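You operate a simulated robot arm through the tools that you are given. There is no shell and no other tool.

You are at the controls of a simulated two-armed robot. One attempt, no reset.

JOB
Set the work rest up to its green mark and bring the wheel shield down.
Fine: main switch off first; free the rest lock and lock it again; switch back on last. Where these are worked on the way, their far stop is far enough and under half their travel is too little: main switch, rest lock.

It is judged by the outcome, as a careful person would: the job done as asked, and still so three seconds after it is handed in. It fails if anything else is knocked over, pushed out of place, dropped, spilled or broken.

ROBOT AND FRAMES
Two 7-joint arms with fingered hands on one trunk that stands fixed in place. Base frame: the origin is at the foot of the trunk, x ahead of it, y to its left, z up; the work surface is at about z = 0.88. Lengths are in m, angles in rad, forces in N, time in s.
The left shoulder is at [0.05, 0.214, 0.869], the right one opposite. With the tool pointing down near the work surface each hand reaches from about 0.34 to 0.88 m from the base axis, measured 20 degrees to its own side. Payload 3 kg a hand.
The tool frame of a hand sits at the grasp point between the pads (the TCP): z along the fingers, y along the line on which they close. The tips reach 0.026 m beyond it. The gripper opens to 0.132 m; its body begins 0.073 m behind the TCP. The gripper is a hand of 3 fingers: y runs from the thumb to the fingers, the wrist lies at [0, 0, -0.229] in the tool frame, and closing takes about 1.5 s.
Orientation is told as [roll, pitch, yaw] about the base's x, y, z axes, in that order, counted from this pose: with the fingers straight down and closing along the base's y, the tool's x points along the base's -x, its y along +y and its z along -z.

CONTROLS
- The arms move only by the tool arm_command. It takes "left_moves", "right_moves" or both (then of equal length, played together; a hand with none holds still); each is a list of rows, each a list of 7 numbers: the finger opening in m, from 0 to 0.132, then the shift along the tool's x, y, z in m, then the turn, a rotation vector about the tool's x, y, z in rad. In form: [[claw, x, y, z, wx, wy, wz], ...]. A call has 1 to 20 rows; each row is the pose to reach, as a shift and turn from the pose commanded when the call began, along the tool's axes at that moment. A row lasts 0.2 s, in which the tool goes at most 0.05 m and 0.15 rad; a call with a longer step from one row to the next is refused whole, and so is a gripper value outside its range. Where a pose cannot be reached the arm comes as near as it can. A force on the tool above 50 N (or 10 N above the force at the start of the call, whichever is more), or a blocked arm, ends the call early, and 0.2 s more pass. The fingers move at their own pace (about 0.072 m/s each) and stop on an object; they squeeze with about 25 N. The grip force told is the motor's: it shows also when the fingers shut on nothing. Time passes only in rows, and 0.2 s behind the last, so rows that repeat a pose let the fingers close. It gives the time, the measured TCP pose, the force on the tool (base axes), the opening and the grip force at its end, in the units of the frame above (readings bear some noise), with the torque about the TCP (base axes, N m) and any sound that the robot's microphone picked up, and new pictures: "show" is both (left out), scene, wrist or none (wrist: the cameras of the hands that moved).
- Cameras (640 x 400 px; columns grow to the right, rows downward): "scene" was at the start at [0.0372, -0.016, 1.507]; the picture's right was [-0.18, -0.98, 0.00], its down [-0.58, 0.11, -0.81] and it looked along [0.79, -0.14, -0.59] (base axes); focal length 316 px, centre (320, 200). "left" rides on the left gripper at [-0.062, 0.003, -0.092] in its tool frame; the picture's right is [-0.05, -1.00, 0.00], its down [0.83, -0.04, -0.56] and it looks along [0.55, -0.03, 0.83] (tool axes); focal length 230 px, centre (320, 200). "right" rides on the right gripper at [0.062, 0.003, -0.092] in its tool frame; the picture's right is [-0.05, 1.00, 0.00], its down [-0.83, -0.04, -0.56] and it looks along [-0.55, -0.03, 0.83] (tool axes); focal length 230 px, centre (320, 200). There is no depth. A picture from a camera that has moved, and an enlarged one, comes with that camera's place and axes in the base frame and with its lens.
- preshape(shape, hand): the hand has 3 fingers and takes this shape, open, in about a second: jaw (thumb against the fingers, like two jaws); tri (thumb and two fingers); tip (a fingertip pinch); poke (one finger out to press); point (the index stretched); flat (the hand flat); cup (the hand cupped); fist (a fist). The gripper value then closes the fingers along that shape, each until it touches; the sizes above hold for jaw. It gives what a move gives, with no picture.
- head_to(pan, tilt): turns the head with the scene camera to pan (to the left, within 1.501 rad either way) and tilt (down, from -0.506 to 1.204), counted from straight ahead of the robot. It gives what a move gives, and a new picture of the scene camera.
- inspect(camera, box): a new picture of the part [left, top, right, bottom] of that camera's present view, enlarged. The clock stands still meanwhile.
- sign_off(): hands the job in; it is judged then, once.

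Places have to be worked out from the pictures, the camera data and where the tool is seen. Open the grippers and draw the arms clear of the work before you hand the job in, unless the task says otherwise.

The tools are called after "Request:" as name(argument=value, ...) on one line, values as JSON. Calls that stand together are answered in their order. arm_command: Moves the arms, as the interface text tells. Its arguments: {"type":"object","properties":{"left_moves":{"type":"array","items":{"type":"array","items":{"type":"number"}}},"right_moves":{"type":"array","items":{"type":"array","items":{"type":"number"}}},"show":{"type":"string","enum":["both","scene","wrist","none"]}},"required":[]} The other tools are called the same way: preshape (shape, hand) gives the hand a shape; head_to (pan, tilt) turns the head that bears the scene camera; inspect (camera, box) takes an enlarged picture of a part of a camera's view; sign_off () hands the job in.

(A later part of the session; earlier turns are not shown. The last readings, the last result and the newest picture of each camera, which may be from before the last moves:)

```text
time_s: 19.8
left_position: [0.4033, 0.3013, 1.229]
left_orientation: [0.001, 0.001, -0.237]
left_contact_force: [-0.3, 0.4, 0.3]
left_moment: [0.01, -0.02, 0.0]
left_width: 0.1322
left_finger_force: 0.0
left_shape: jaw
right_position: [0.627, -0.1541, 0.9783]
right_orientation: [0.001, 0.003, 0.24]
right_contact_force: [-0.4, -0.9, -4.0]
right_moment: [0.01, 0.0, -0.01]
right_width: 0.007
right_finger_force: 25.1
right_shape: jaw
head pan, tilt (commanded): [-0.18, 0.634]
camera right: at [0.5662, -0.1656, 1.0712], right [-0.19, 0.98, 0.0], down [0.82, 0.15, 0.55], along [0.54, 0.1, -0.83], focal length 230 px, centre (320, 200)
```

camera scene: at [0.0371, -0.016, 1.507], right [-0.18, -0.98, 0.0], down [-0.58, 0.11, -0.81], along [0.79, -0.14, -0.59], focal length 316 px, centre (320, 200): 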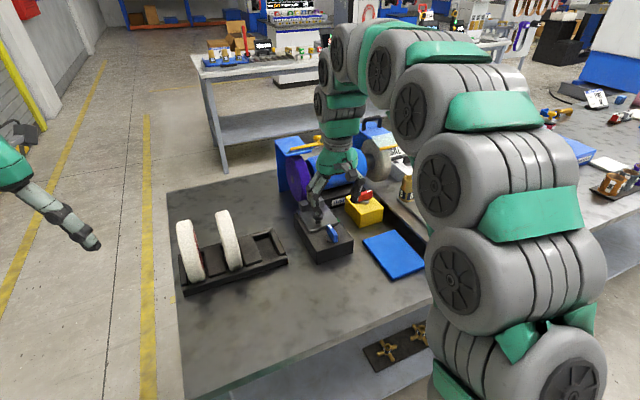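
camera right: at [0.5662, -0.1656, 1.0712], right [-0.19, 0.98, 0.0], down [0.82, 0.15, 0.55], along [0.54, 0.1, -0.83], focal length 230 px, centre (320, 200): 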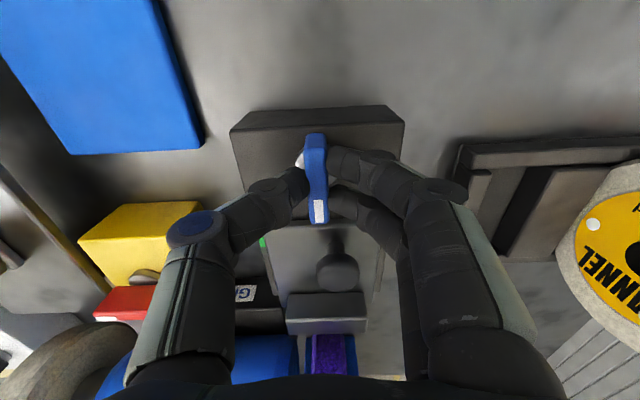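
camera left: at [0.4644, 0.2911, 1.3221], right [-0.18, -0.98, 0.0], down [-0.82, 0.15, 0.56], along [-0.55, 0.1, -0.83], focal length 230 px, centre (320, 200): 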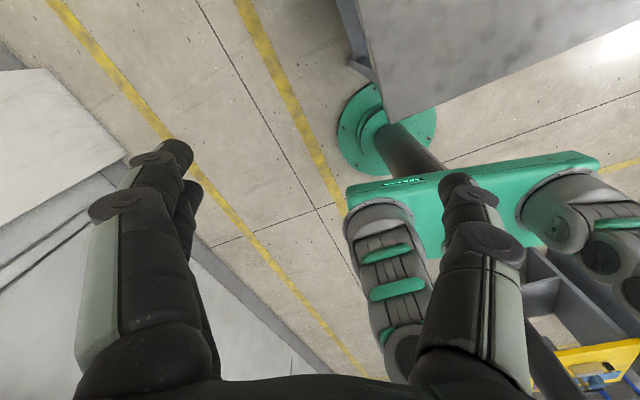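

Gripped. I test clockwise first with a small turn.

Request:
arm_command(right_moves=[[0.0, 0, 0, 0, 0, 0, 0.08], [0.0, 0, 0, 0, 0, 0, 0.16], [0.0, 0, 0, 0, 0, 0, 0.24]], show="wrist")

```text
time_s: 20.6
left_position: [0.4031, 0.301, 1.2299]
left_orientation: [0.001, 0.0, -0.235]
left_contact_force: [0.6, -0.8, 0.3]
left_moment: [0.01, 0.03, 0.0]
left_width: 0.1321
left_finger_force: 0.1
left_shape: jaw
right_position: [0.6267, -0.1556, 0.9798]
right_orientation: [-0.002, 0.003, -0.002]
right_contact_force: [-2.0, 5.2, -11.0]
right_moment: [0.15, 0.01, 0.06]
right_width: 0.0061
right_finger_force: 25.1
right_shape: jaw
head pan, tilt (commanded): [-0.18, 0.634]
camera right: at [0.5655, -0.1507, 1.0717], right [0.05, 1.0, 0.0], down [0.83, -0.04, 0.55], along [0.55, -0.03, -0.83], focal length 230 px, centre (320, 200)
```

right: 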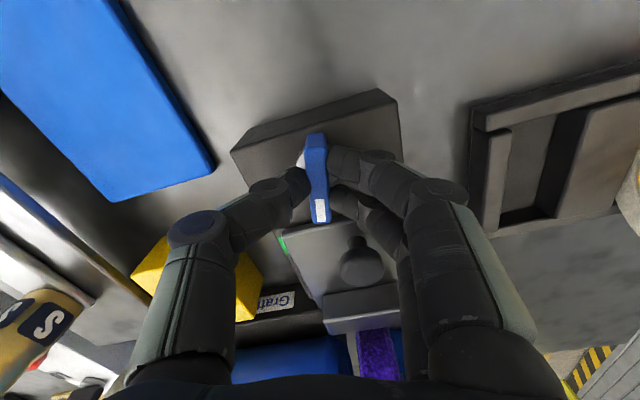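

The lock lever follows clockwise with little torque. I continue, watching for contact with the rest's knob.

Request:
arm_command(right_moves=[[0.0, 0, 0.001, 0, 0, 0, 0.1], [0.0, 0, 0.001, 0, 0, 0, 0.2], [0.0, 0, 0.001, 0, 0, 0, 0.3], [0.0, 0, 0.001, 0, 0, 0, 0.4], [0.0, 0, 0.001, 0, 0, 0, 0.5], [0.0, 0, 0.001, 0, 0, 0, 0.6]], show="wrist")

```text
time_s: 22.0
left_position: [0.4039, 0.3013, 1.2294]
left_orientation: [0.0, 0.0, -0.236]
left_contact_force: [0.9, -1.0, -0.1]
left_moment: [0.0, 0.01, 0.01]
left_width: 0.1319
left_finger_force: 0.1
left_shape: jaw
right_position: [0.6268, -0.1528, 0.9782]
right_orientation: [0.0, 0.003, -0.601]
right_contact_force: [4.9, 8.5, -15.9]
right_moment: [0.19, -0.11, 0.11]
right_width: 0.0054
right_finger_force: 25.0
right_shape: jaw
head pan, tilt (commanded): [-0.18, 0.634]
camera right: at [0.5785, -0.1158, 1.0722], right [0.61, 0.79, 0.0], down [0.66, -0.51, 0.55], along [0.44, -0.34, -0.83], focal length 230 px, centre (320, 200)
```

right: 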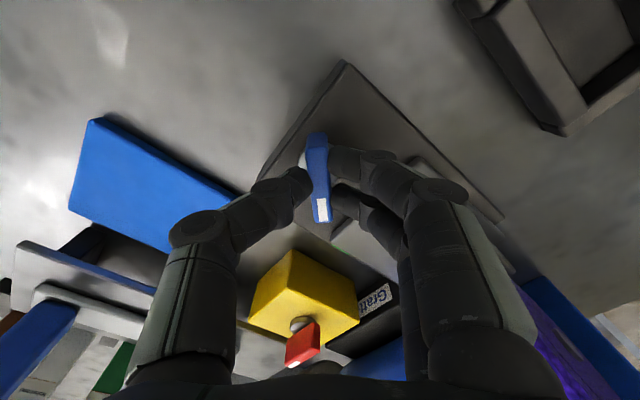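

Request:
arm_command(right_moves=[[0.0, 0, 0.002, 0, 0, 0, 0.1], [0.0, 0, 0.002, 0, 0, 0, 0.2], [0.0, 0, 0.002, 0, 0, 0, 0.3], [0.0, 0, 0.002, 0, 0, 0, 0.4], [0.0, 0, 0.002, 0, 0, 0, 0.5]], show="wrist")

```text
time_s: 23.2
left_position: [0.4028, 0.3018, 1.2298]
left_orientation: [0.001, 0.0, -0.236]
left_contact_force: [-0.1, 0.0, -0.2]
left_moment: [0.01, -0.01, 0.01]
left_width: 0.1322
left_finger_force: 0.1
left_shape: jaw
right_position: [0.6283, -0.1528, 0.9794]
right_orientation: [-0.002, 0.002, -1.104]
right_contact_force: [4.5, 2.8, -14.4]
right_moment: [0.09, -0.14, 0.06]
right_width: 0.0056
right_finger_force: 24.7
right_shape: jaw
head pan, tilt (commanded): [-0.18, 0.634]
camera right: at [0.6037, -0.0958, 1.0722], right [0.91, 0.4, 0.0], down [0.34, -0.76, 0.55], along [0.22, -0.51, -0.83], focal length 230 px, centre (320, 200)
```

right: 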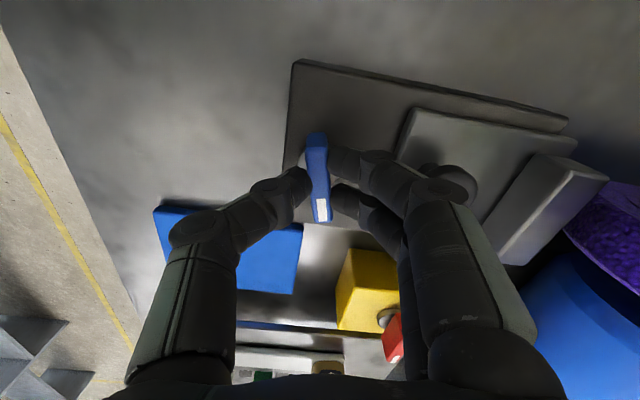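

Request:
arm_command(right_moves=[[0.0, 0, 0.001, 0, 0, 0, 0.08], [0.0, 0, 0.001, 0, 0, 0, 0.16], [0.0, 0, 0.001, 0, 0, 0, 0.24], [0.0, 0, 0.001, 0, 0, 0, 0.32], [0.0, 0, 0.001, 0, 0, 0, 0.4]], show="wrist")

```text
time_s: 24.4
left_position: [0.4027, 0.3007, 1.2298]
left_orientation: [-0.001, 0.0, -0.236]
left_contact_force: [1.0, 0.2, -0.1]
left_moment: [-0.04, 0.01, -0.02]
left_width: 0.1318
left_finger_force: 0.1
left_shape: jaw
right_position: [0.6301, -0.1521, 0.9799]
right_orientation: [-0.003, -0.001, -1.503]
right_contact_force: [5.4, -3.5, -12.0]
right_moment: [-0.08, -0.2, 0.29]
right_width: 0.0055
right_finger_force: 24.7
right_shape: jaw
head pan, tilt (commanded): [-0.18, 0.634]
camera right: at [0.6283, -0.0899, 1.0722], right [1.0, 0.02, 0.0], down [0.01, -0.83, 0.56], along [0.01, -0.56, -0.83], focal length 230 px, centre (320, 200)
```

right: 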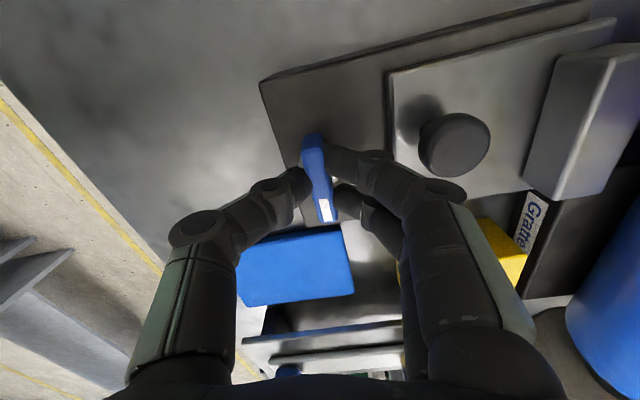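

Request:
arm_command(right_moves=[[0.0, 0, 0, 0, 0, 0, 0.08], [0.0, 0, 0, 0, 0, 0, 0.16], [0.0, 0, 0, 0, 0, 0, 0.22]], show="wrist")

```text
time_s: 25.2
left_position: [0.4038, 0.3007, 1.2306]
left_orientation: [0.001, -0.002, -0.236]
left_contact_force: [0.1, 0.0, -0.4]
left_moment: [0.04, 0.01, -0.03]
left_width: 0.1318
left_finger_force: 0.0
left_shape: jaw
right_position: [0.6297, -0.1521, 0.9802]
right_orientation: [-0.003, -0.001, -1.723]
right_contact_force: [0.5, -4.2, -8.3]
right_moment: [-0.11, -0.1, 0.83]
right_width: 0.0058
right_finger_force: 25.2
right_shape: jaw
head pan, tilt (commanded): [-0.18, 0.634]
camera right: at [0.6417, -0.0911, 1.0722], right [0.98, -0.2, 0.0], down [-0.17, -0.81, 0.56], along [-0.11, -0.54, -0.83], focal length 230 px, centre (320, 200)
```

right: 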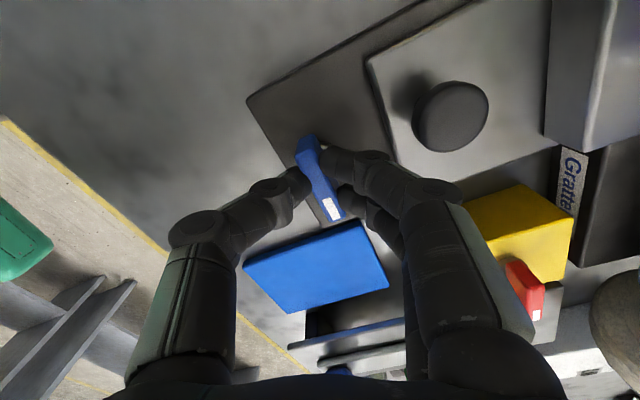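

The stop is reached (0.83 N m): the lock is free at its far stop. I open, lift, then turn back and go over the rest's knob near [0.69,-0.13].

Request:
arm_command(right_moves=[[0.03, 0, 0, 0, 0, 0, 0], [0.06, 0, 0, 0, 0, 0, 0], [0.06, 0, 0, -0.02, 0, 0, 0], [0.06, 0, 0, -0.05, 0, 0, 0], [0.06, 0, 0, -0.09, 0, 0, 0]], show="wrist")

```text
time_s: 26.4
left_position: [0.4033, 0.301, 1.2297]
left_orientation: [0.001, -0.001, -0.236]
left_contact_force: [-0.1, -0.5, -0.4]
left_moment: [0.04, 0.0, -0.01]
left_width: 0.1321
left_finger_force: 0.0
left_shape: jaw
right_position: [0.6284, -0.1522, 1.0702]
right_orientation: [-0.004, 0.0, -1.721]
right_contact_force: [0.9, 0.3, -0.3]
right_moment: [0.01, 0.01, 0.01]
right_width: 0.0598
right_finger_force: 0.1
right_shape: jaw
head pan, tilt (commanded): [-0.18, 0.634]
camera right: at [0.6411, -0.0916, 1.1631], right [0.98, -0.2, 0.0], down [-0.17, -0.81, 0.56], along [-0.11, -0.54, -0.83], focal length 230 px, centre (320, 200)
```

right: 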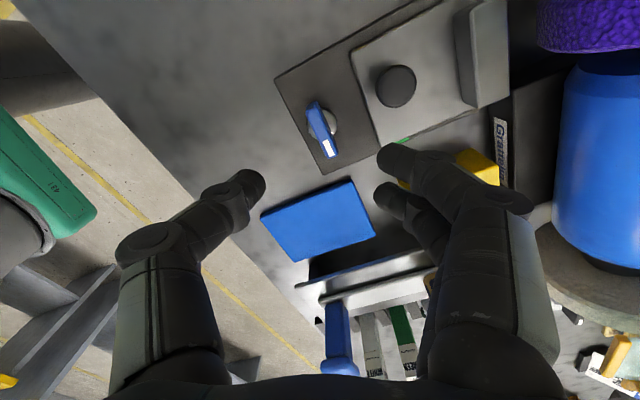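

The lock lever is now crosswise. I turn the hand back to yaw ≈0.24 above the rest knob.

Request:
arm_command(right_moves=[[0.06, 0.002, 0.004, 0, 0, 0, -0.14], [0.06, 0.004, 0.008, 0, 0, 0, -0.28], [0.06, 0.006, 0.012, 0, 0, 0, -0.42], [0.06, 0.009, 0.016, 0, 0, 0, -0.56], [0.06, 0.011, 0.02, 0, 0, 0, -0.7], [0.06, 0.014, 0.024, 0, 0, 0, -0.84], [0.06, 0.016, 0.028, 0, 0, 0, -0.98], [0.065, 0.018, 0.032, 0, 0, 0, -1.12], [0.07, 0.02, 0.036, 0, 0, 0, -1.26], [0.075, 0.023, 0.04, 0, 0, 0, -1.4], [0.08, 0.025, 0.044, 0, 0, 0, -1.54], [0.08, 0.027, 0.048, 0, 0, 0, -1.68], [0.08, 0.03, 0.052, 0, 0, 0, -1.82], [0.08, 0.032, 0.0564, 0, 0, 0, -1.96]], show="both")

```text
time_s: 29.4
left_position: [0.4046, 0.3006, 1.2304]
left_orientation: [0.0, 0.001, -0.235]
left_contact_force: [0.1, -1.0, -0.3]
left_moment: [-0.02, -0.04, -0.01]
left_width: 0.132
left_finger_force: 0.3
left_shape: jaw
right_position: [0.6891, -0.1275, 1.07]
right_orientation: [0.002, 0.001, 0.24]
right_contact_force: [0.0, 1.0, 0.6]
right_moment: [0.01, 0.05, 0.0]
right_width: 0.0795
right_finger_force: 0.0
right_shape: jaw
head pan, tilt (commanded): [-0.18, 0.634]
camera scene: at [0.0371, -0.016, 1.507], right [-0.18, -0.98, 0.0], down [-0.58, 0.11, -0.81], along [0.79, -0.14, -0.59], focal length 316 px, centre (320, 200)
camera right: at [0.629, -0.14, 1.1622], right [-0.19, 0.98, 0.0], down [0.82, 0.16, 0.55], along [0.54, 0.1, -0.83], focal length 230 px, centre (320, 200)
```

scene: 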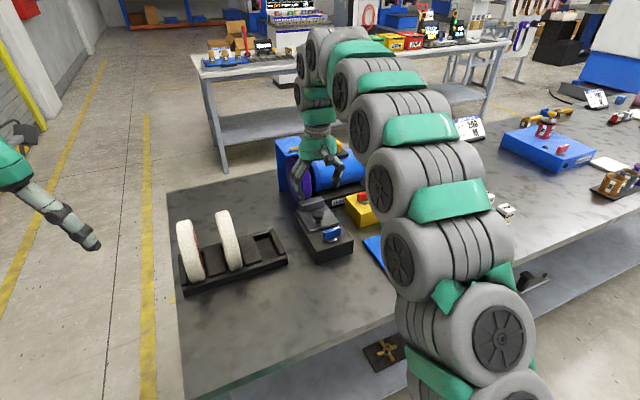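
right: 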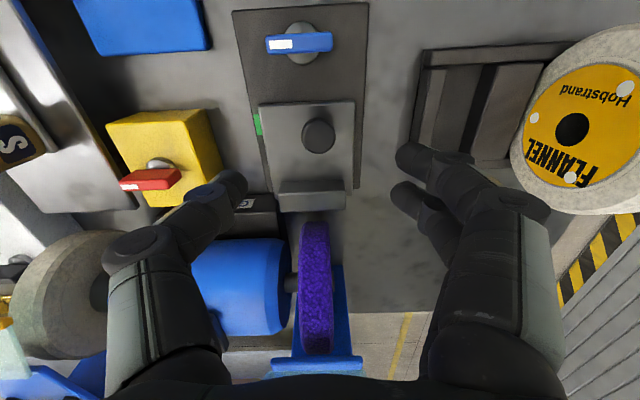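

Request:
inspect(camera="right", box=[240, 85, 380, 225])

Request:
inspect(camera="scene", box=[285, 180, 365, 270])

```text
2.86 times, centred on (310, 155) of right
camera zoom: at [0.629, -0.14, 1.1622], right [-0.19, 0.98, 0.0], down [0.82, 0.16, 0.55], along [0.54, 0.1, -0.83], focal length 657 px, centre (349, 329)
```

zoom: 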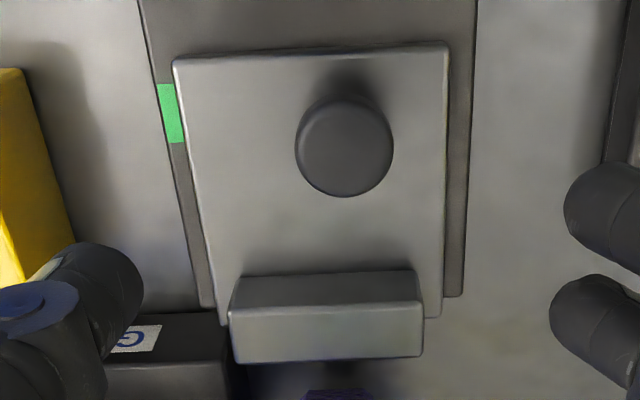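

```text
4.44 times, centred on (325, 225) of scene
camera zoom: at [0.0371, -0.016, 1.507], right [-0.18, -0.98, 0.0], down [-0.58, 0.11, -0.81], along [0.79, -0.14, -0.59], focal length 1403 px, centre (298, 89)
```

zoom: 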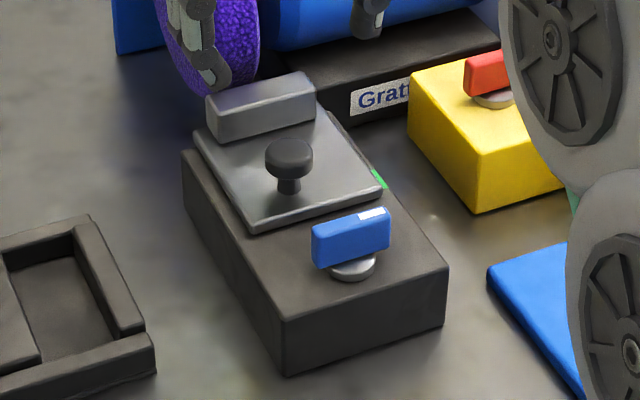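

Rest plate's near edge is at about 1 cm short of the green mark's start (2 cm from its middle); knob centre at [0.6895,-0.1305], top z≈0.975. I lower onto the knob and close on it.

Request:
arm_command(right_moves=[[0.08, 0.0003, -0.003, 0.025, 0, 0, 0], [0.08, 0.0003, -0.003, 0.05, 0, 0, 0], [0.08, 0.0003, -0.003, 0.075, 0, 0, 0], [0.08, 0.0003, -0.003, 0.094, 0, 0, 0], [0.0, 0.0003, -0.003, 0.094, 0, 0, 0], [0.0, 0.0003, -0.003, 0.094, 0, 0, 0], [0.0, 0.0003, -0.003, 0.094, 0, 0, 0], [0.0, 0.0003, -0.003, 0.094, 0, 0, 0]], show="wrist")

```text
time_s: 31.2
left_position: [0.4039, 0.3003, 1.2293]
left_orientation: [0.001, 0.0, -0.234]
left_contact_force: [-0.6, -0.3, -0.1]
left_moment: [0.01, 0.0, 0.0]
left_width: 0.1319
left_finger_force: 0.0
left_shape: jaw
right_position: [0.6911, -0.1329, 0.9741]
right_orientation: [0.001, 0.004, 0.239]
right_contact_force: [-0.3, -1.0, -13.7]
right_moment: [-0.05, -0.03, -0.03]
right_width: 0.0154
right_finger_force: 24.9
right_shape: jaw
head pan, tilt (commanded): [-0.18, 0.634]
camera right: at [0.6298, -0.1433, 1.0671], right [-0.19, 0.98, 0.0], down [0.82, 0.15, 0.55], along [0.54, 0.1, -0.83], focal length 230 px, centre (320, 200)
```

right: 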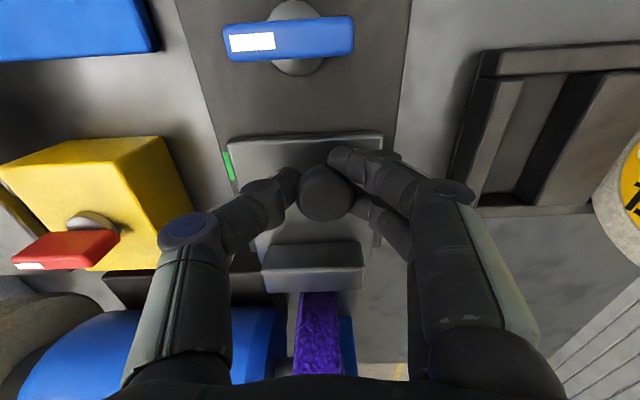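

The knob's stem is gripped (0.015 m). I slide the rest forward towards the wheel by 1 cm and check.

Request:
arm_command(right_moves=[[0.0, -0.005, 0, 0, 0, 0, 0], [0.0, -0.01, 0, 0, 0, 0, 0], [0.0, -0.01, 0, 0, 0, 0, 0]], show="wrist")

```text
time_s: 32.0
left_position: [0.4032, 0.3006, 1.2292]
left_orientation: [-0.002, -0.001, -0.236]
left_contact_force: [0.8, -0.3, -0.3]
left_moment: [0.0, 0.03, 0.0]
left_width: 0.1319
left_finger_force: 0.1
left_shape: jaw
right_position: [0.6997, -0.1295, 0.9743]
right_orientation: [0.0, 0.005, 0.24]
right_contact_force: [-0.4, -1.4, -17.3]
right_moment: [-0.06, -0.01, 0.02]
right_width: 0.0152
right_finger_force: 25.3
right_shape: jaw
head pan, tilt (commanded): [-0.18, 0.634]
camera right: at [0.6393, -0.1409, 1.0673], right [-0.19, 0.98, 0.0], down [0.82, 0.15, 0.55], along [0.54, 0.1, -0.83], focal length 230 px, centre (320, 200)
```

right: 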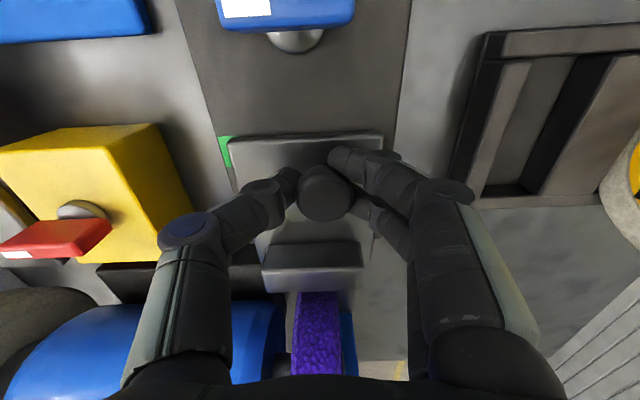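

It slides freely. I look closely at the mark and then move on.

Request:
inspect(camera="right", box=[200, 110, 300, 200])

Request:
inspect(camera="scene", box=[300, 190, 370, 250])

```text
4.44 times, centred on (250, 155) of right
camera zoom: at [0.6393, -0.1409, 1.0673], right [-0.19, 0.98, 0.0], down [0.82, 0.15, 0.55], along [0.54, 0.1, -0.83], focal length 1022 px, centre (631, 400)
```

zoom: 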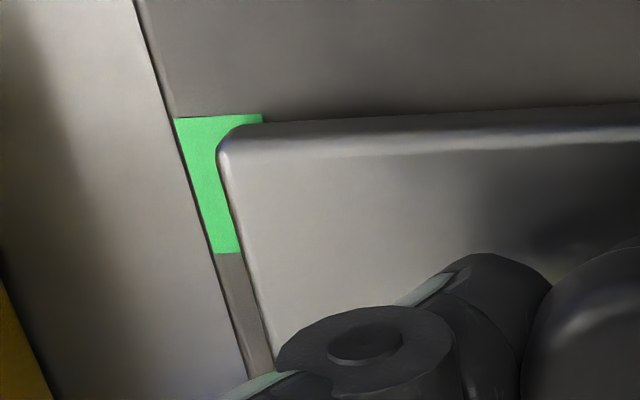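

```text
6.67 times, centred on (335, 220) of scene
camera zoom: at [0.0374, -0.016, 1.507], right [-0.18, -0.98, 0.0], down [-0.58, 0.11, -0.81], along [0.79, -0.14, -0.59], focal length 2105 px, centre (220, 67)
```

zoom: 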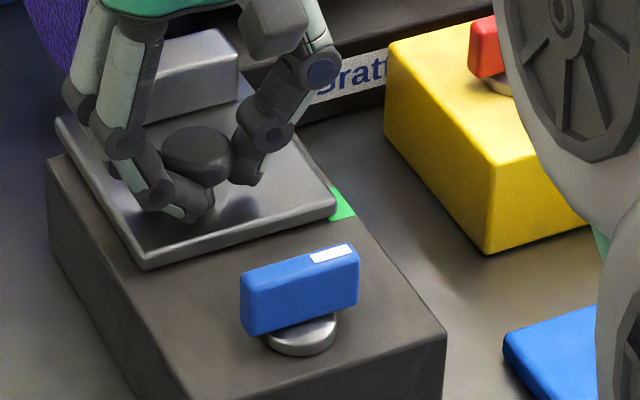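

The plate's near edge now just uncovers the mark's near end (mark 2 cm long). I move on 1 cm so that the edge sits at the mark's middle.

Request:
arm_command(right_moves=[[0.0, -0.005, 0, 0, 0, 0, 0], [0.0, -0.0095, 0, 0, 0, 0, 0], [0.0, -0.0095, 0, 0, 0, 0, 0]], show="wrist")

Request:
inspect(camera="right", box=[200, 90, 300, 180])

Request:
inspect(camera="scene", box=[300, 190, 370, 250])

```text
time_s: 32.8
left_position: [0.4036, 0.3003, 1.2293]
left_orientation: [0.001, 0.001, -0.236]
left_contact_force: [-0.3, 0.0, -0.7]
left_moment: [-0.02, 0.01, -0.02]
left_width: 0.1319
left_finger_force: 0.1
left_shape: jaw
right_position: [0.7106, -0.127, 0.9753]
right_orientation: [0.003, 0.001, 0.239]
right_contact_force: [0.8, -0.8, -26.8]
right_moment: [-0.07, 0.01, 0.03]
right_width: 0.0144
right_finger_force: 25.1
right_shape: jaw
head pan, tilt (commanded): [-0.18, 0.634]
camera right: at [0.6492, -0.1385, 1.068], right [-0.19, 0.98, 0.0], down [0.82, 0.15, 0.55], along [0.54, 0.1, -0.83], focal length 230 px, centre (320, 200)
```

right: 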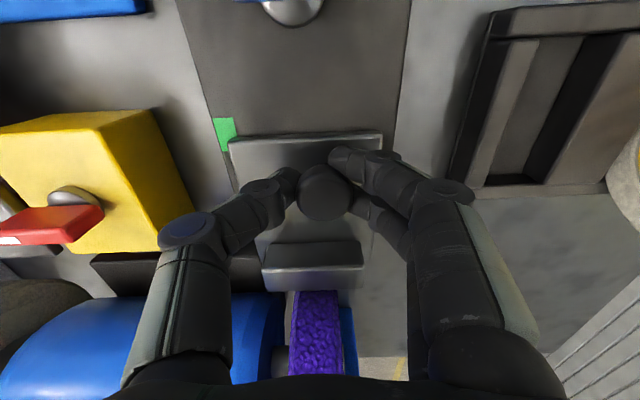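

```text
4.44 times, centred on (250, 135) of right
camera zoom: at [0.6492, -0.1385, 1.068], right [-0.19, 0.98, 0.0], down [0.82, 0.15, 0.55], along [0.54, 0.1, -0.83], focal length 1022 px, centre (631, 489)
```

zoom: 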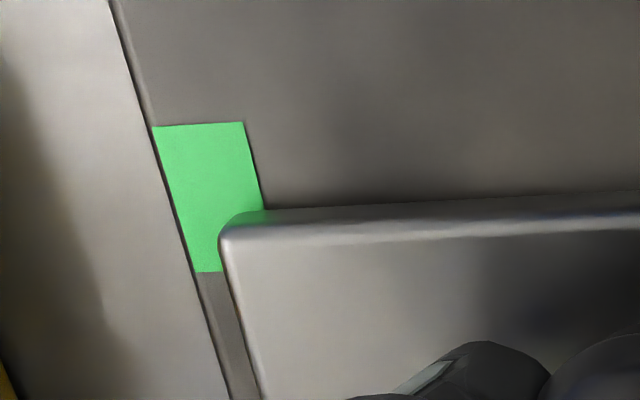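

```text
6.67 times, centred on (335, 220) of scene
camera zoom: at [0.0375, -0.0161, 1.507], right [-0.18, -0.98, 0.0], down [-0.58, 0.11, -0.81], along [0.79, -0.14, -0.59], focal length 2105 px, centre (220, 67)
```

zoom: 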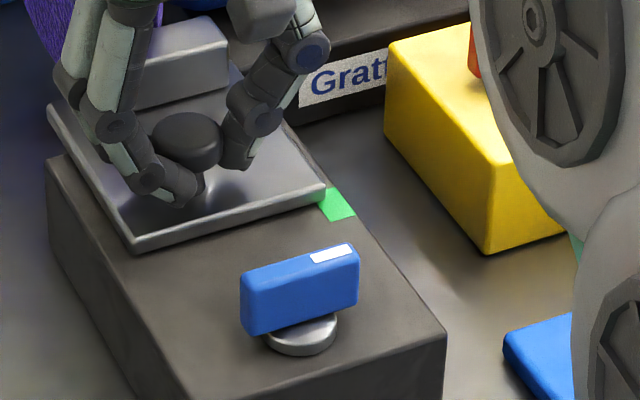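

The edge now sits just past the middle of the mark (about 11 mm of 20). I ease it back 1 mm, then open the fingers and lift off.

Request:
arm_command(right_moves=[[0.0, 0.0012, 0, 0, 0, 0, 0], [0.0, 0.0012, 0, 0, 0, 0, 0], [0.03, 0.0012, 0, 0, 0, 0, 0], [0.06, 0.0012, 0, 0, 0, 0, 0], [0.08, 0.0012, 0, 0, 0, 0, 0], [0.08, 0.0012, 0, 0, 0, 0, 0], [0.08, 0.0012, 0, -0.03, 0, 0, 0], [0.08, 0.0012, 0, -0.06, 0, 0, 0], [0.08, 0.0012, 0, -0.095, 0, 0, 0]], show="wrist")

Request:
inspect(camera="right", box=[240, 70, 380, 210])

Request:
inspect(camera="scene", box=[300, 190, 370, 250])

```text
time_s: 34.8
left_position: [0.4033, 0.3005, 1.2292]
left_orientation: [0.0, 0.001, -0.237]
left_contact_force: [-0.1, -0.2, -0.1]
left_moment: [0.01, -0.01, 0.0]
left_width: 0.1318
left_finger_force: 0.1
left_shape: jaw
right_position: [0.709, -0.1257, 1.0705]
right_orientation: [0.0, 0.001, 0.239]
right_contact_force: [0.3, -0.1, -0.6]
right_moment: [-0.01, 0.0, 0.02]
right_width: 0.0796
right_finger_force: 0.0
right_shape: jaw
head pan, tilt (commanded): [-0.18, 0.634]
camera right: at [0.6485, -0.1374, 1.1632], right [-0.19, 0.98, 0.0], down [0.82, 0.15, 0.55], along [0.54, 0.1, -0.83], focal length 230 px, centre (320, 200)
```

right: 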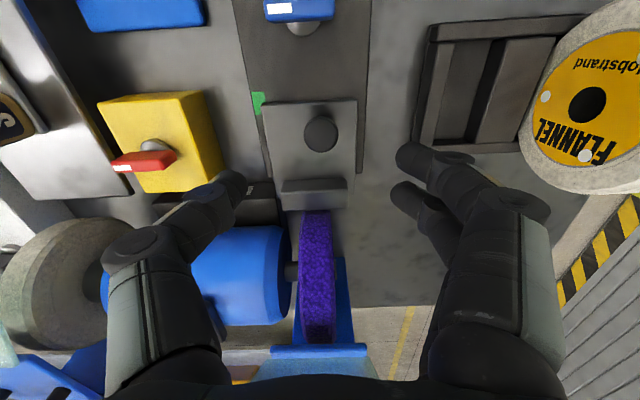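

```text
2.86 times, centred on (310, 140) of right
camera zoom: at [0.6485, -0.1374, 1.1632], right [-0.19, 0.98, 0.0], down [0.82, 0.15, 0.55], along [0.54, 0.1, -0.83], focal length 657 px, centre (349, 371)
```

zoom: 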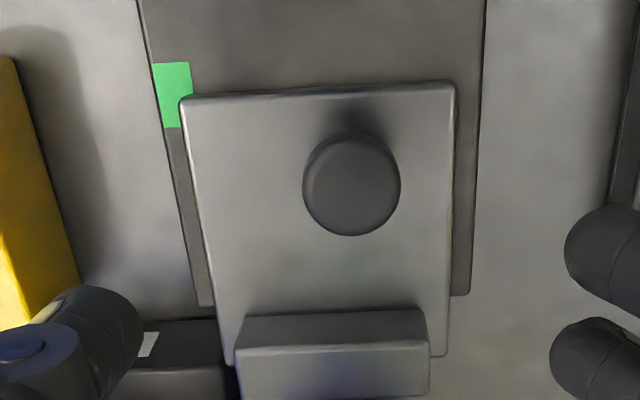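

```text
6.67 times, centred on (335, 220) of scene
camera zoom: at [0.0371, -0.016, 1.507], right [-0.18, -0.98, 0.0], down [-0.58, 0.11, -0.81], along [0.79, -0.14, -0.59], focal length 2105 px, centre (220, 67)
```

zoom: 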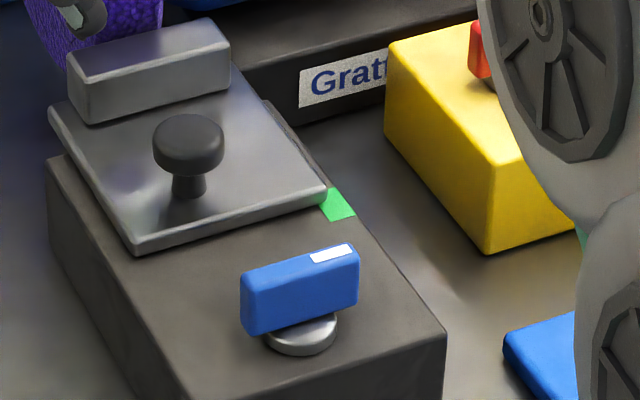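

The rest's near edge is at the middle of the green mark. Now I return to the lock lever with the hand turned to yaw ≈ -1.33 so it straddles the crosswise lever.

Request:
arm_command(right_moves=[[0.075, 0.007, -0.001, 0, 0, 0, 0.13], [0.07, 0.014, -0.001, 0, 0, 0, 0.26], [0.065, 0.021, -0.002, 0, 0, 0, 0.39], [0.06, 0.028, -0.003, 0, 0, 0, 0.52], [0.06, 0.035, -0.003, 0, 0, 0, 0.65], [0.06, 0.042, -0.004, 0, 0, 0, 0.78], [0.06, 0.05, -0.005, 0, 0, 0, 0.91], [0.06, 0.057, -0.006, 0, 0, 0, 1.04], [0.06, 0.064, -0.006, 0, 0, 0, 1.17], [0.06, 0.071, -0.007, 0, 0, 0, 1.3], [0.06, 0.078, -0.008, 0, 0, 0, 1.43], [0.06, 0.0849, -0.0084, 0, 0, 0, 1.57]], show="both")

```text
time_s: 37.4
left_position: [0.4027, 0.3011, 1.2293]
left_orientation: [0.0, -0.001, -0.235]
left_contact_force: [-0.5, -0.1, 0.8]
left_moment: [-0.01, 0.01, -0.01]
left_width: 0.132
left_finger_force: 0.0
left_shape: jaw
right_position: [0.6271, -0.1547, 1.0707]
right_orientation: [-0.002, 0.002, -1.334]
right_contact_force: [-0.7, -1.4, -1.7]
right_moment: [-0.02, 0.02, 0.01]
right_width: 0.0605
right_finger_force: 0.1
right_shape: jaw
head pan, tilt (commanded): [-0.18, 0.634]
camera scene: at [0.0371, -0.016, 1.507], right [-0.18, -0.98, 0.0], down [-0.58, 0.11, -0.81], along [0.79, -0.14, -0.59], focal length 316 px, centre (320, 200)
camera right: at [0.616, -0.0951, 1.1634], right [0.98, 0.18, 0.0], down [0.15, -0.82, 0.55], along [0.1, -0.55, -0.83], focal length 230 px, centre (320, 200)
```

scene: 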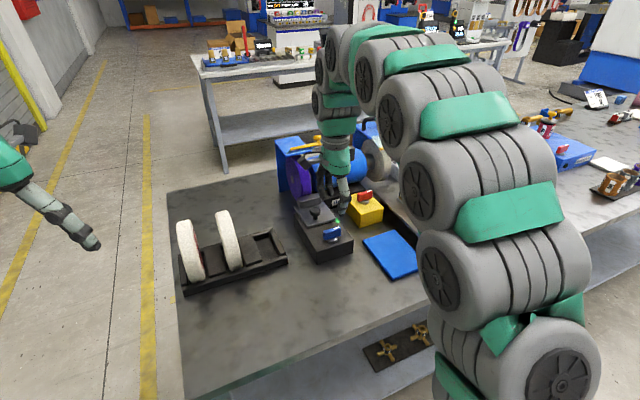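
right: 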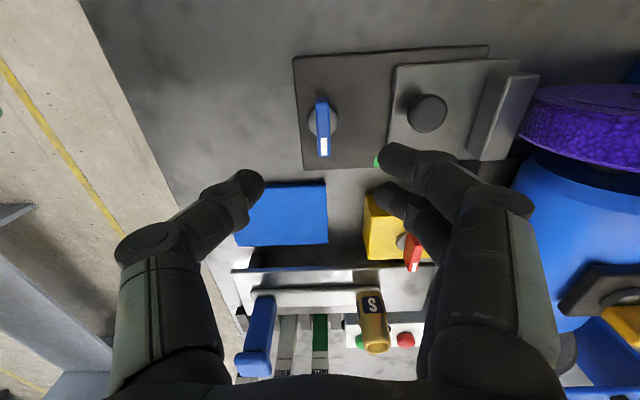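

The lever lies well aligned between the fingers, centre about [0.628,-0.153]. I lower and close on it.

Request:
arm_command(right_moves=[[0.06, 0.0015, 0.0013, 0.025, 0, 0, 0], [0.06, 0.0015, 0.0013, 0.05, 0, 0, 0], [0.06, 0.0015, 0.0013, 0.075, 0, 0, 0], [0.06, 0.0015, 0.0013, 0.092, 0, 0, 0], [0.0, 0.0015, 0.0013, 0.092, 0, 0, 0], [0.0, 0.0015, 0.0013, 0.092, 0, 0, 0], [0.0, 0.0015, 0.0013, 0.092, 0, 0, 0], [0.0, 0.0015, 0.0013, 0.092, 0, 0, 0]], show="wrist")

```text
time_s: 39.2
left_position: [0.4025, 0.3013, 1.2312]
left_orientation: [0.002, 0.001, -0.235]
left_contact_force: [0.2, 0.3, -0.6]
left_moment: [-0.03, -0.01, -0.01]
left_width: 0.1319
left_finger_force: 0.1
left_shape: jaw
right_position: [0.6286, -0.1537, 0.9794]
right_orientation: [-0.002, 0.001, -1.332]
right_contact_force: [0.4, 1.0, -6.1]
right_moment: [0.04, -0.05, 0.01]
right_width: 0.0069
right_finger_force: 24.9
right_shape: jaw
head pan, tilt (commanded): [-0.18, 0.634]
camera right: at [0.6169, -0.0927, 1.0714], right [0.98, 0.19, 0.0], down [0.16, -0.82, 0.55], along [0.1, -0.55, -0.83], focal length 230 px, centre (320, 200)
```

right: 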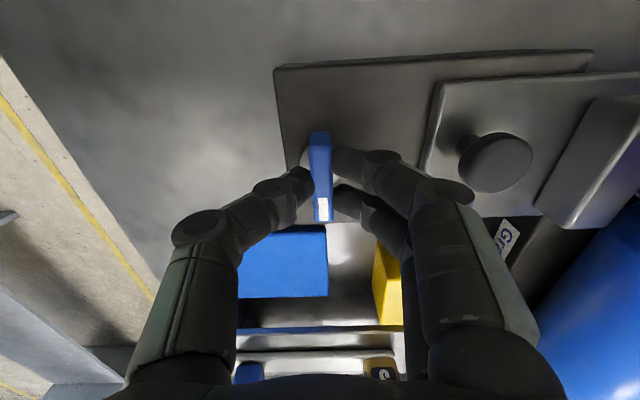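

Gripped. I turn it back counter-clockwise towards the locked stop.

Request:
arm_command(right_moves=[[0.0, 0, 0, 0, 0, 0, -0.1], [0.0, 0, 0, 0, 0, 0, -0.2], [0.0, 0, 0, 0, 0, 0, -0.3], [0.0, 0, 0, 0, 0, 0, -0.4], [0.0, 0, 0, 0, 0, 0, -0.5], [0.0, 0, 0, 0, 0, 0, -0.6]], show="wrist")

```text
time_s: 40.6
left_position: [0.403, 0.2998, 1.2297]
left_orientation: [0.001, 0.0, -0.236]
left_contact_force: [0.9, -0.1, -0.3]
left_moment: [-0.02, 0.0, 0.01]
left_width: 0.1317
left_finger_force: 0.1
left_shape: jaw
right_position: [0.6286, -0.1534, 0.9788]
right_orientation: [-0.001, 0.001, -0.728]
right_contact_force: [-5.9, -2.6, -4.3]
right_moment: [-0.06, 0.08, -0.04]
right_width: 0.0066
right_finger_force: 25.4
right_shape: jaw
head pan, tilt (commanded): [-0.18, 0.634]
camera right: at [0.5845, -0.1105, 1.0715], right [0.7, 0.71, 0.0], down [0.59, -0.59, 0.55], along [0.39, -0.39, -0.83], focal length 230 px, centre (320, 200)
```

right: 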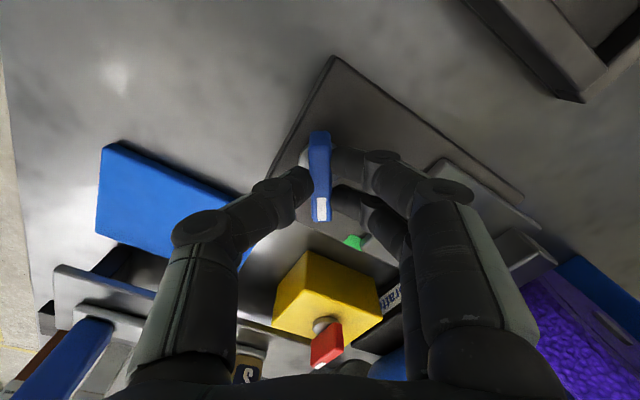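

Request:
arm_command(right_moves=[[0.0, 0.0005, -0.001, 0, 0, 0, -0.1], [0.0, 0.0005, -0.001, 0, 0, 0, -0.2], [0.0, 0.0005, -0.001, 0, 0, 0, -0.3], [0.0, 0.0005, -0.001, 0, 0, 0, -0.4], [0.0, 0.0005, -0.001, 0, 0, 0, -0.5], [0.0, 0.0005, -0.001, 0, 0, 0, -0.6], [0.0, 0.0005, -0.001, 0, 0, 0, -0.7], [0.0, 0.0005, -0.001, 0, 0, 0, -0.8]], show="wrist")

```text
time_s: 42.4
left_position: [0.4041, 0.2998, 1.2294]
left_orientation: [0.0, 0.001, -0.235]
left_contact_force: [0.4, 0.0, -0.5]
left_moment: [0.0, -0.01, 0.01]
left_width: 0.1319
left_finger_force: 0.0
left_shape: jaw
right_position: [0.6277, -0.1538, 0.9786]
right_orientation: [-0.001, 0.002, 0.07]
right_contact_force: [5.6, -9.1, -2.0]
right_moment: [-0.16, -0.08, -0.05]
right_width: 0.0066
right_finger_force: 24.7
right_shape: jaw
head pan, tilt (commanded): [-0.18, 0.634]
camera right: at [0.5659, -0.1553, 1.0714], right [-0.02, 1.0, 0.0], down [0.83, 0.01, 0.55], along [0.55, 0.01, -0.83], focal length 230 px, centre (320, 200)
```

right: 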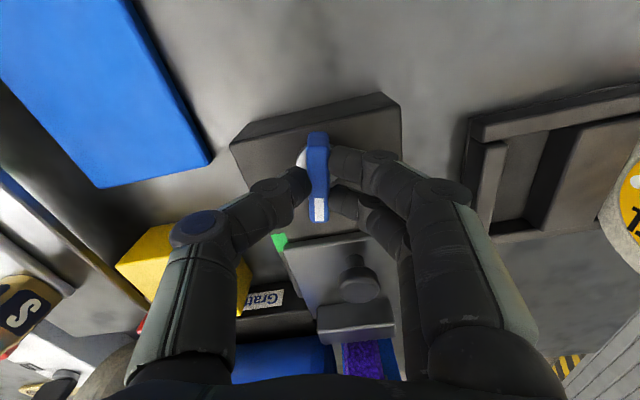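

Request:
arm_command(right_moves=[[0.0, -0.001, -0.002, 0, 0, 0, -0.1], [0.0, -0.001, -0.002, 0, 0, 0, -0.2], [0.0, -0.001, -0.002, 0, 0, 0, -0.3], [0.0, -0.001, -0.002, 0, 0, 0, -0.4], [0.0, -0.001, -0.002, 0, 0, 0, -0.48]], show="wrist")

```text
time_s: 43.6
left_position: [0.4029, 0.3006, 1.2302]
left_orientation: [0.002, -0.001, -0.234]
left_contact_force: [0.3, -0.4, -1.0]
left_moment: [-0.02, 0.01, 0.03]
left_width: 0.1316
left_finger_force: 0.1
left_shape: jaw
right_position: [0.6279, -0.1559, 0.9785]
right_orientation: [0.003, 0.002, 0.55]
right_contact_force: [-3.6, -1.5, -0.1]
right_moment: [0.01, 0.12, -0.6]
right_width: 0.0067
right_finger_force: 25.2
right_shape: jaw
head pan, tilt (commanded): [-0.18, 0.634]
camera right: at [0.5744, -0.1852, 1.0714], right [-0.48, 0.88, 0.0], down [0.73, 0.4, 0.55], along [0.49, 0.27, -0.83], focal length 230 px, centre (320, 200)
```

right: 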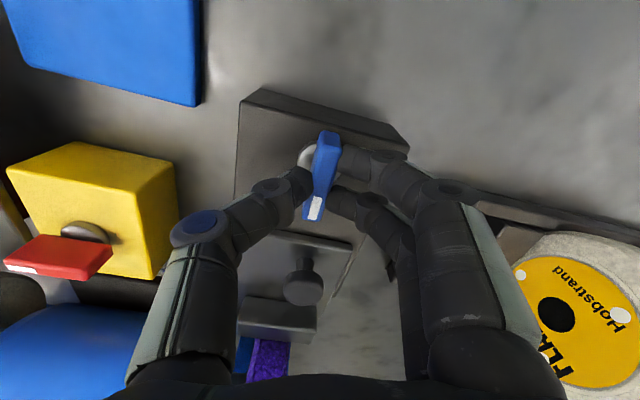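

Torque -0.6 N m and the lever lagging: the lock is back at its locked stop. I open and lift.

Request:
arm_command(right_moves=[[0.03, 0, 0, 0, 0, 0, 0], [0.06, 0, 0, 0, 0, 0, 0], [0.06, 0, 0, 0, 0, 0, 0], [0.06, 0, 0, -0.03, 0, 0, 0], [0.06, 0, 0, -0.06, 0, 0, 0], [0.06, 0, 0, -0.1, 0, 0, 0], [0.06, 0.02, 0, -0.14, 0, 0, 0.14], [0.06, 0.05, 0, -0.17, 0, 0, 0.28]], show="wrist")

Request:
inspect(camera="right", box=[240, 80, 400, 260])

Request:
inspect(camera="scene", box=[270, 120, 400, 250])

```text
time_s: 45.4
left_position: [0.4043, 0.3021, 1.2289]
left_orientation: [0.0, -0.001, -0.235]
left_contact_force: [-0.1, -0.5, 0.0]
left_moment: [0.0, 0.01, -0.02]
left_width: 0.1319
left_finger_force: 0.0
left_shape: jaw
right_position: [0.5859, -0.1834, 1.1498]
right_orientation: [-0.002, 0.003, 0.268]
right_contact_force: [0.9, -0.1, -0.1]
right_moment: [0.0, -0.01, -0.01]
right_width: 0.0594
right_finger_force: 0.0
right_shape: jaw
head pan, tilt (commanded): [-0.18, 0.634]
camera right: at [0.5247, -0.1966, 1.2421], right [-0.21, 0.98, 0.0], down [0.81, 0.18, 0.55], along [0.54, 0.12, -0.83], focal length 230 px, centre (320, 200)
```

right: 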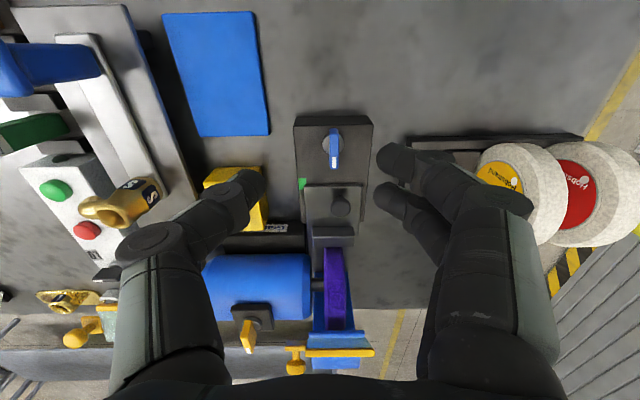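

```text
2.22 times, centred on (320, 170) of right
camera zoom: at [0.5247, -0.1966, 1.2421], right [-0.21, 0.98, 0.0], down [0.81, 0.18, 0.55], along [0.54, 0.12, -0.83], focal length 511 px, centre (320, 267)
```

zoom: 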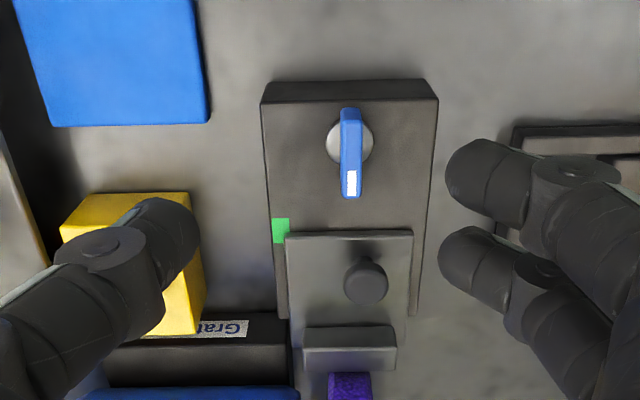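

```text
3.08 times, centred on (335, 185) of scene
camera zoom: at [0.0371, -0.016, 1.507], right [-0.18, -0.98, 0.0], down [-0.58, 0.11, -0.81], along [0.79, -0.14, -0.59], focal length 972 px, centre (274, 246)
```

zoom: 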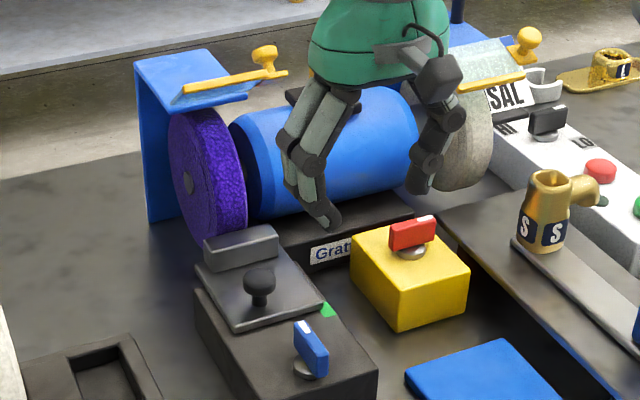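

The lock lever is back in line and the rest stays at its mark. Now the shield: I enlarge it in both views to fix its geometry.

Request:
inspect(camera="right", box=[270, 300, 390, 385])

Request:
inspect(camera="scene", box=[270, 120, 350, 170])

```text
4.71 times, centred on (330, 342) of right
camera zoom: at [0.5247, -0.1966, 1.2421], right [-0.21, 0.98, 0.0], down [0.81, 0.18, 0.55], along [0.54, 0.12, -0.83], focal length 1083 px, centre (273, -471)
```

zoom: 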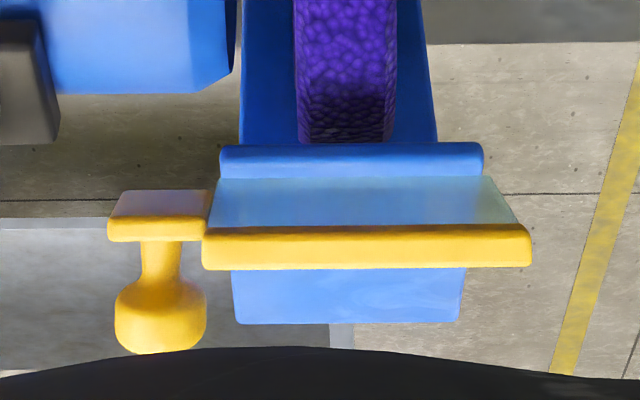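

```text
8.00 times, centred on (310, 145) of scene
camera zoom: at [0.0371, -0.016, 1.507], right [-0.18, -0.98, 0.0], down [-0.58, 0.11, -0.81], along [0.79, -0.14, -0.59], focal length 2526 px, centre (400, 640)
```

zoom: 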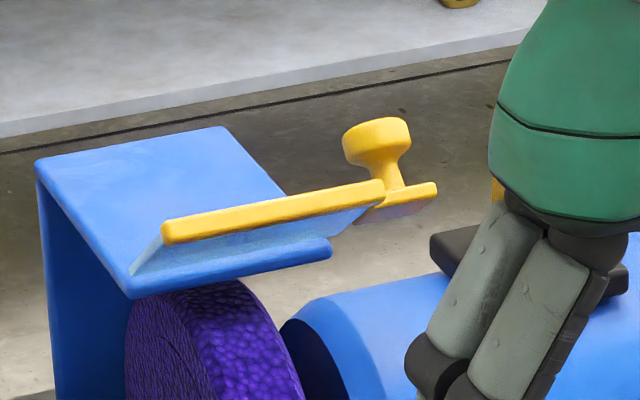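

The shield plate stands about 40° up from its hinge (hinge ≈[0.8635,-0.139,1.079], bar middle ≈[0.807,-0.11,1.119]); knob ≈[0.855,-0.154,1.119]. I close the fingers, pitch the hand forward 60° and bring the tips over the bar, to press it down from above.

Request:
arm_command(right_moves=[[0.04, -0.005, 0.001, -0.03, 0, -0.131, 0], [0.02, -0.025, 0.002, -0.045, 0, -0.262, 0], [0.0, -0.05, 0.003, -0.055, 0, -0.393, 0], [0.0, -0.08, 0.004, -0.06, 0, -0.524, 0], [0.0, -0.11, 0.005, -0.06, 0, -0.655, 0], [0.0, -0.14, 0.007, -0.06, 0, -0.786, 0], [0.0, -0.17, 0.009, -0.06, 0, -0.917, 0], [0.0, -0.195, 0.01, -0.06, 0, -1.047, 0]], show="both")

```text
time_s: 47.2
left_position: [0.4036, 0.3001, 1.2291]
left_orientation: [0.0, -0.001, -0.235]
left_contact_force: [0.3, 0.0, -0.4]
left_moment: [-0.01, -0.01, 0.0]
left_width: 0.1322
left_finger_force: 0.1
left_shape: jaw
right_position: [0.7711, -0.1203, 1.2079]
right_orientation: [0.002, -1.049, 0.266]
right_contact_force: [0.3, 0.5, -0.2]
right_moment: [-0.03, 0.01, -0.01]
right_width: 0.0001
right_finger_force: 25.4
right_shape: jaw
head pan, tilt (commanded): [-0.18, 0.634]
camera scene: at [0.0372, -0.016, 1.507], right [-0.18, -0.98, 0.0], down [-0.58, 0.11, -0.81], along [0.79, -0.14, -0.59], focal length 316 px, centre (320, 200)
camera right: at [0.6639, -0.147, 1.2019], right [-0.24, 0.97, 0.05], down [-0.05, -0.06, 1.0], along [0.97, 0.24, 0.07], focal length 230 px, centre (320, 200)
```

scene: 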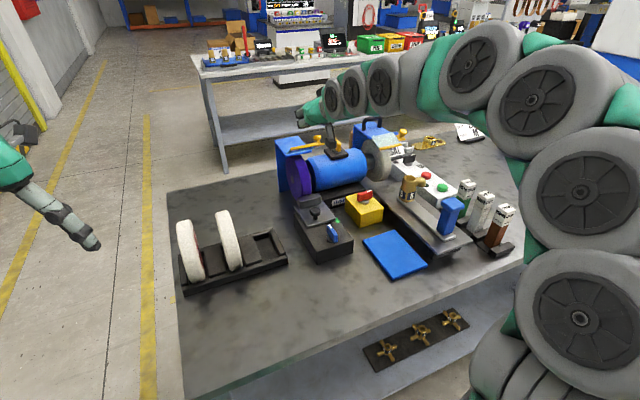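
right: 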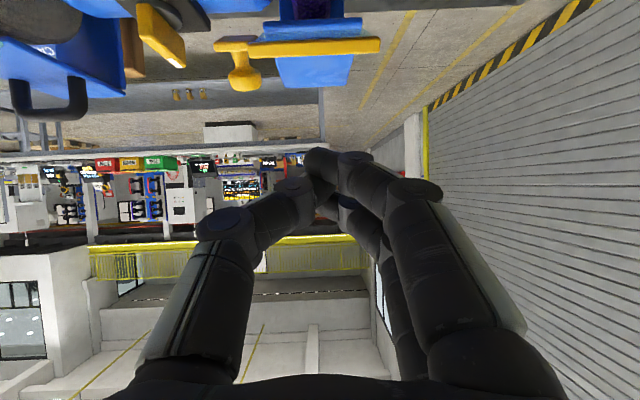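

The bar is seen in line with the fingers, at z≈1.116. I lower and advance to just above/behind the bar.

Request:
arm_command(right_moves=[[0.0, 0.011, 0, 0.023, 0, 0, 0], [0.0, 0.0229, 0, 0.0465, 0, 0, 0]], show="both")

Request:
inspect(camera="scene", box=[270, 110, 370, 180])

```text
time_s: 47.8
left_position: [0.4034, 0.3024, 1.2293]
left_orientation: [0.0, 0.001, -0.234]
left_contact_force: [-1.0, 0.7, -0.1]
left_moment: [0.01, 0.01, 0.01]
left_width: 0.1319
left_finger_force: 0.0
left_shape: jaw
right_position: [0.7992, -0.1131, 1.1654]
right_orientation: [0.001, -1.047, 0.267]
right_contact_force: [0.7, -0.8, 0.2]
right_moment: [-0.01, 0.02, 0.01]
right_width: 0.0
right_finger_force: 24.7
right_shape: jaw
head pan, tilt (commanded): [-0.18, 0.634]
camera scene: at [0.0372, -0.016, 1.507], right [-0.18, -0.98, 0.0], down [-0.58, 0.11, -0.81], along [0.79, -0.14, -0.59], focal length 316 px, centre (320, 200)
camera right: at [0.6921, -0.1396, 1.1586], right [-0.24, 0.97, 0.05], down [-0.05, -0.06, 1.0], along [0.97, 0.24, 0.06], focal length 230 px, centre (320, 200)
```

scene: 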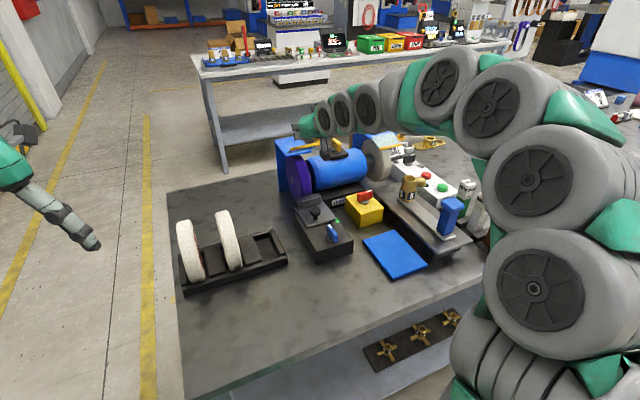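
right: 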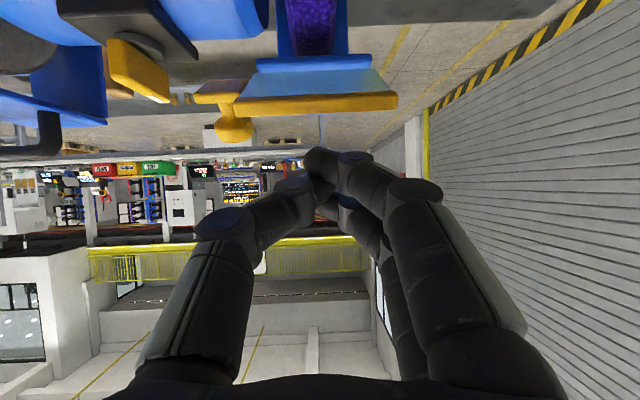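

```text
5.71 times, centred on (320, 145) of scene
camera zoom: at [0.0372, -0.016, 1.507], right [-0.18, -0.98, 0.0], down [-0.58, 0.11, -0.81], along [0.79, -0.14, -0.59], focal length 1804 px, centre (320, 514)
```

zoom: 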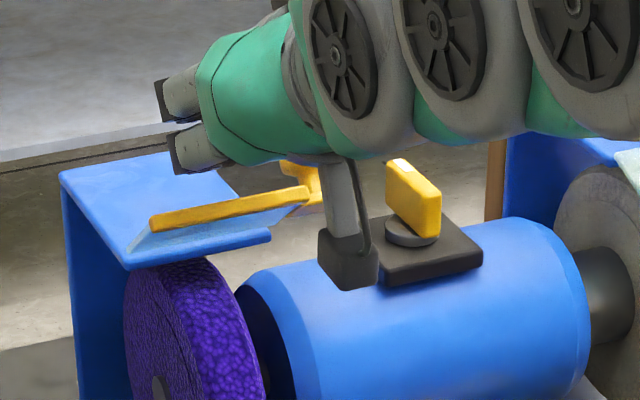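

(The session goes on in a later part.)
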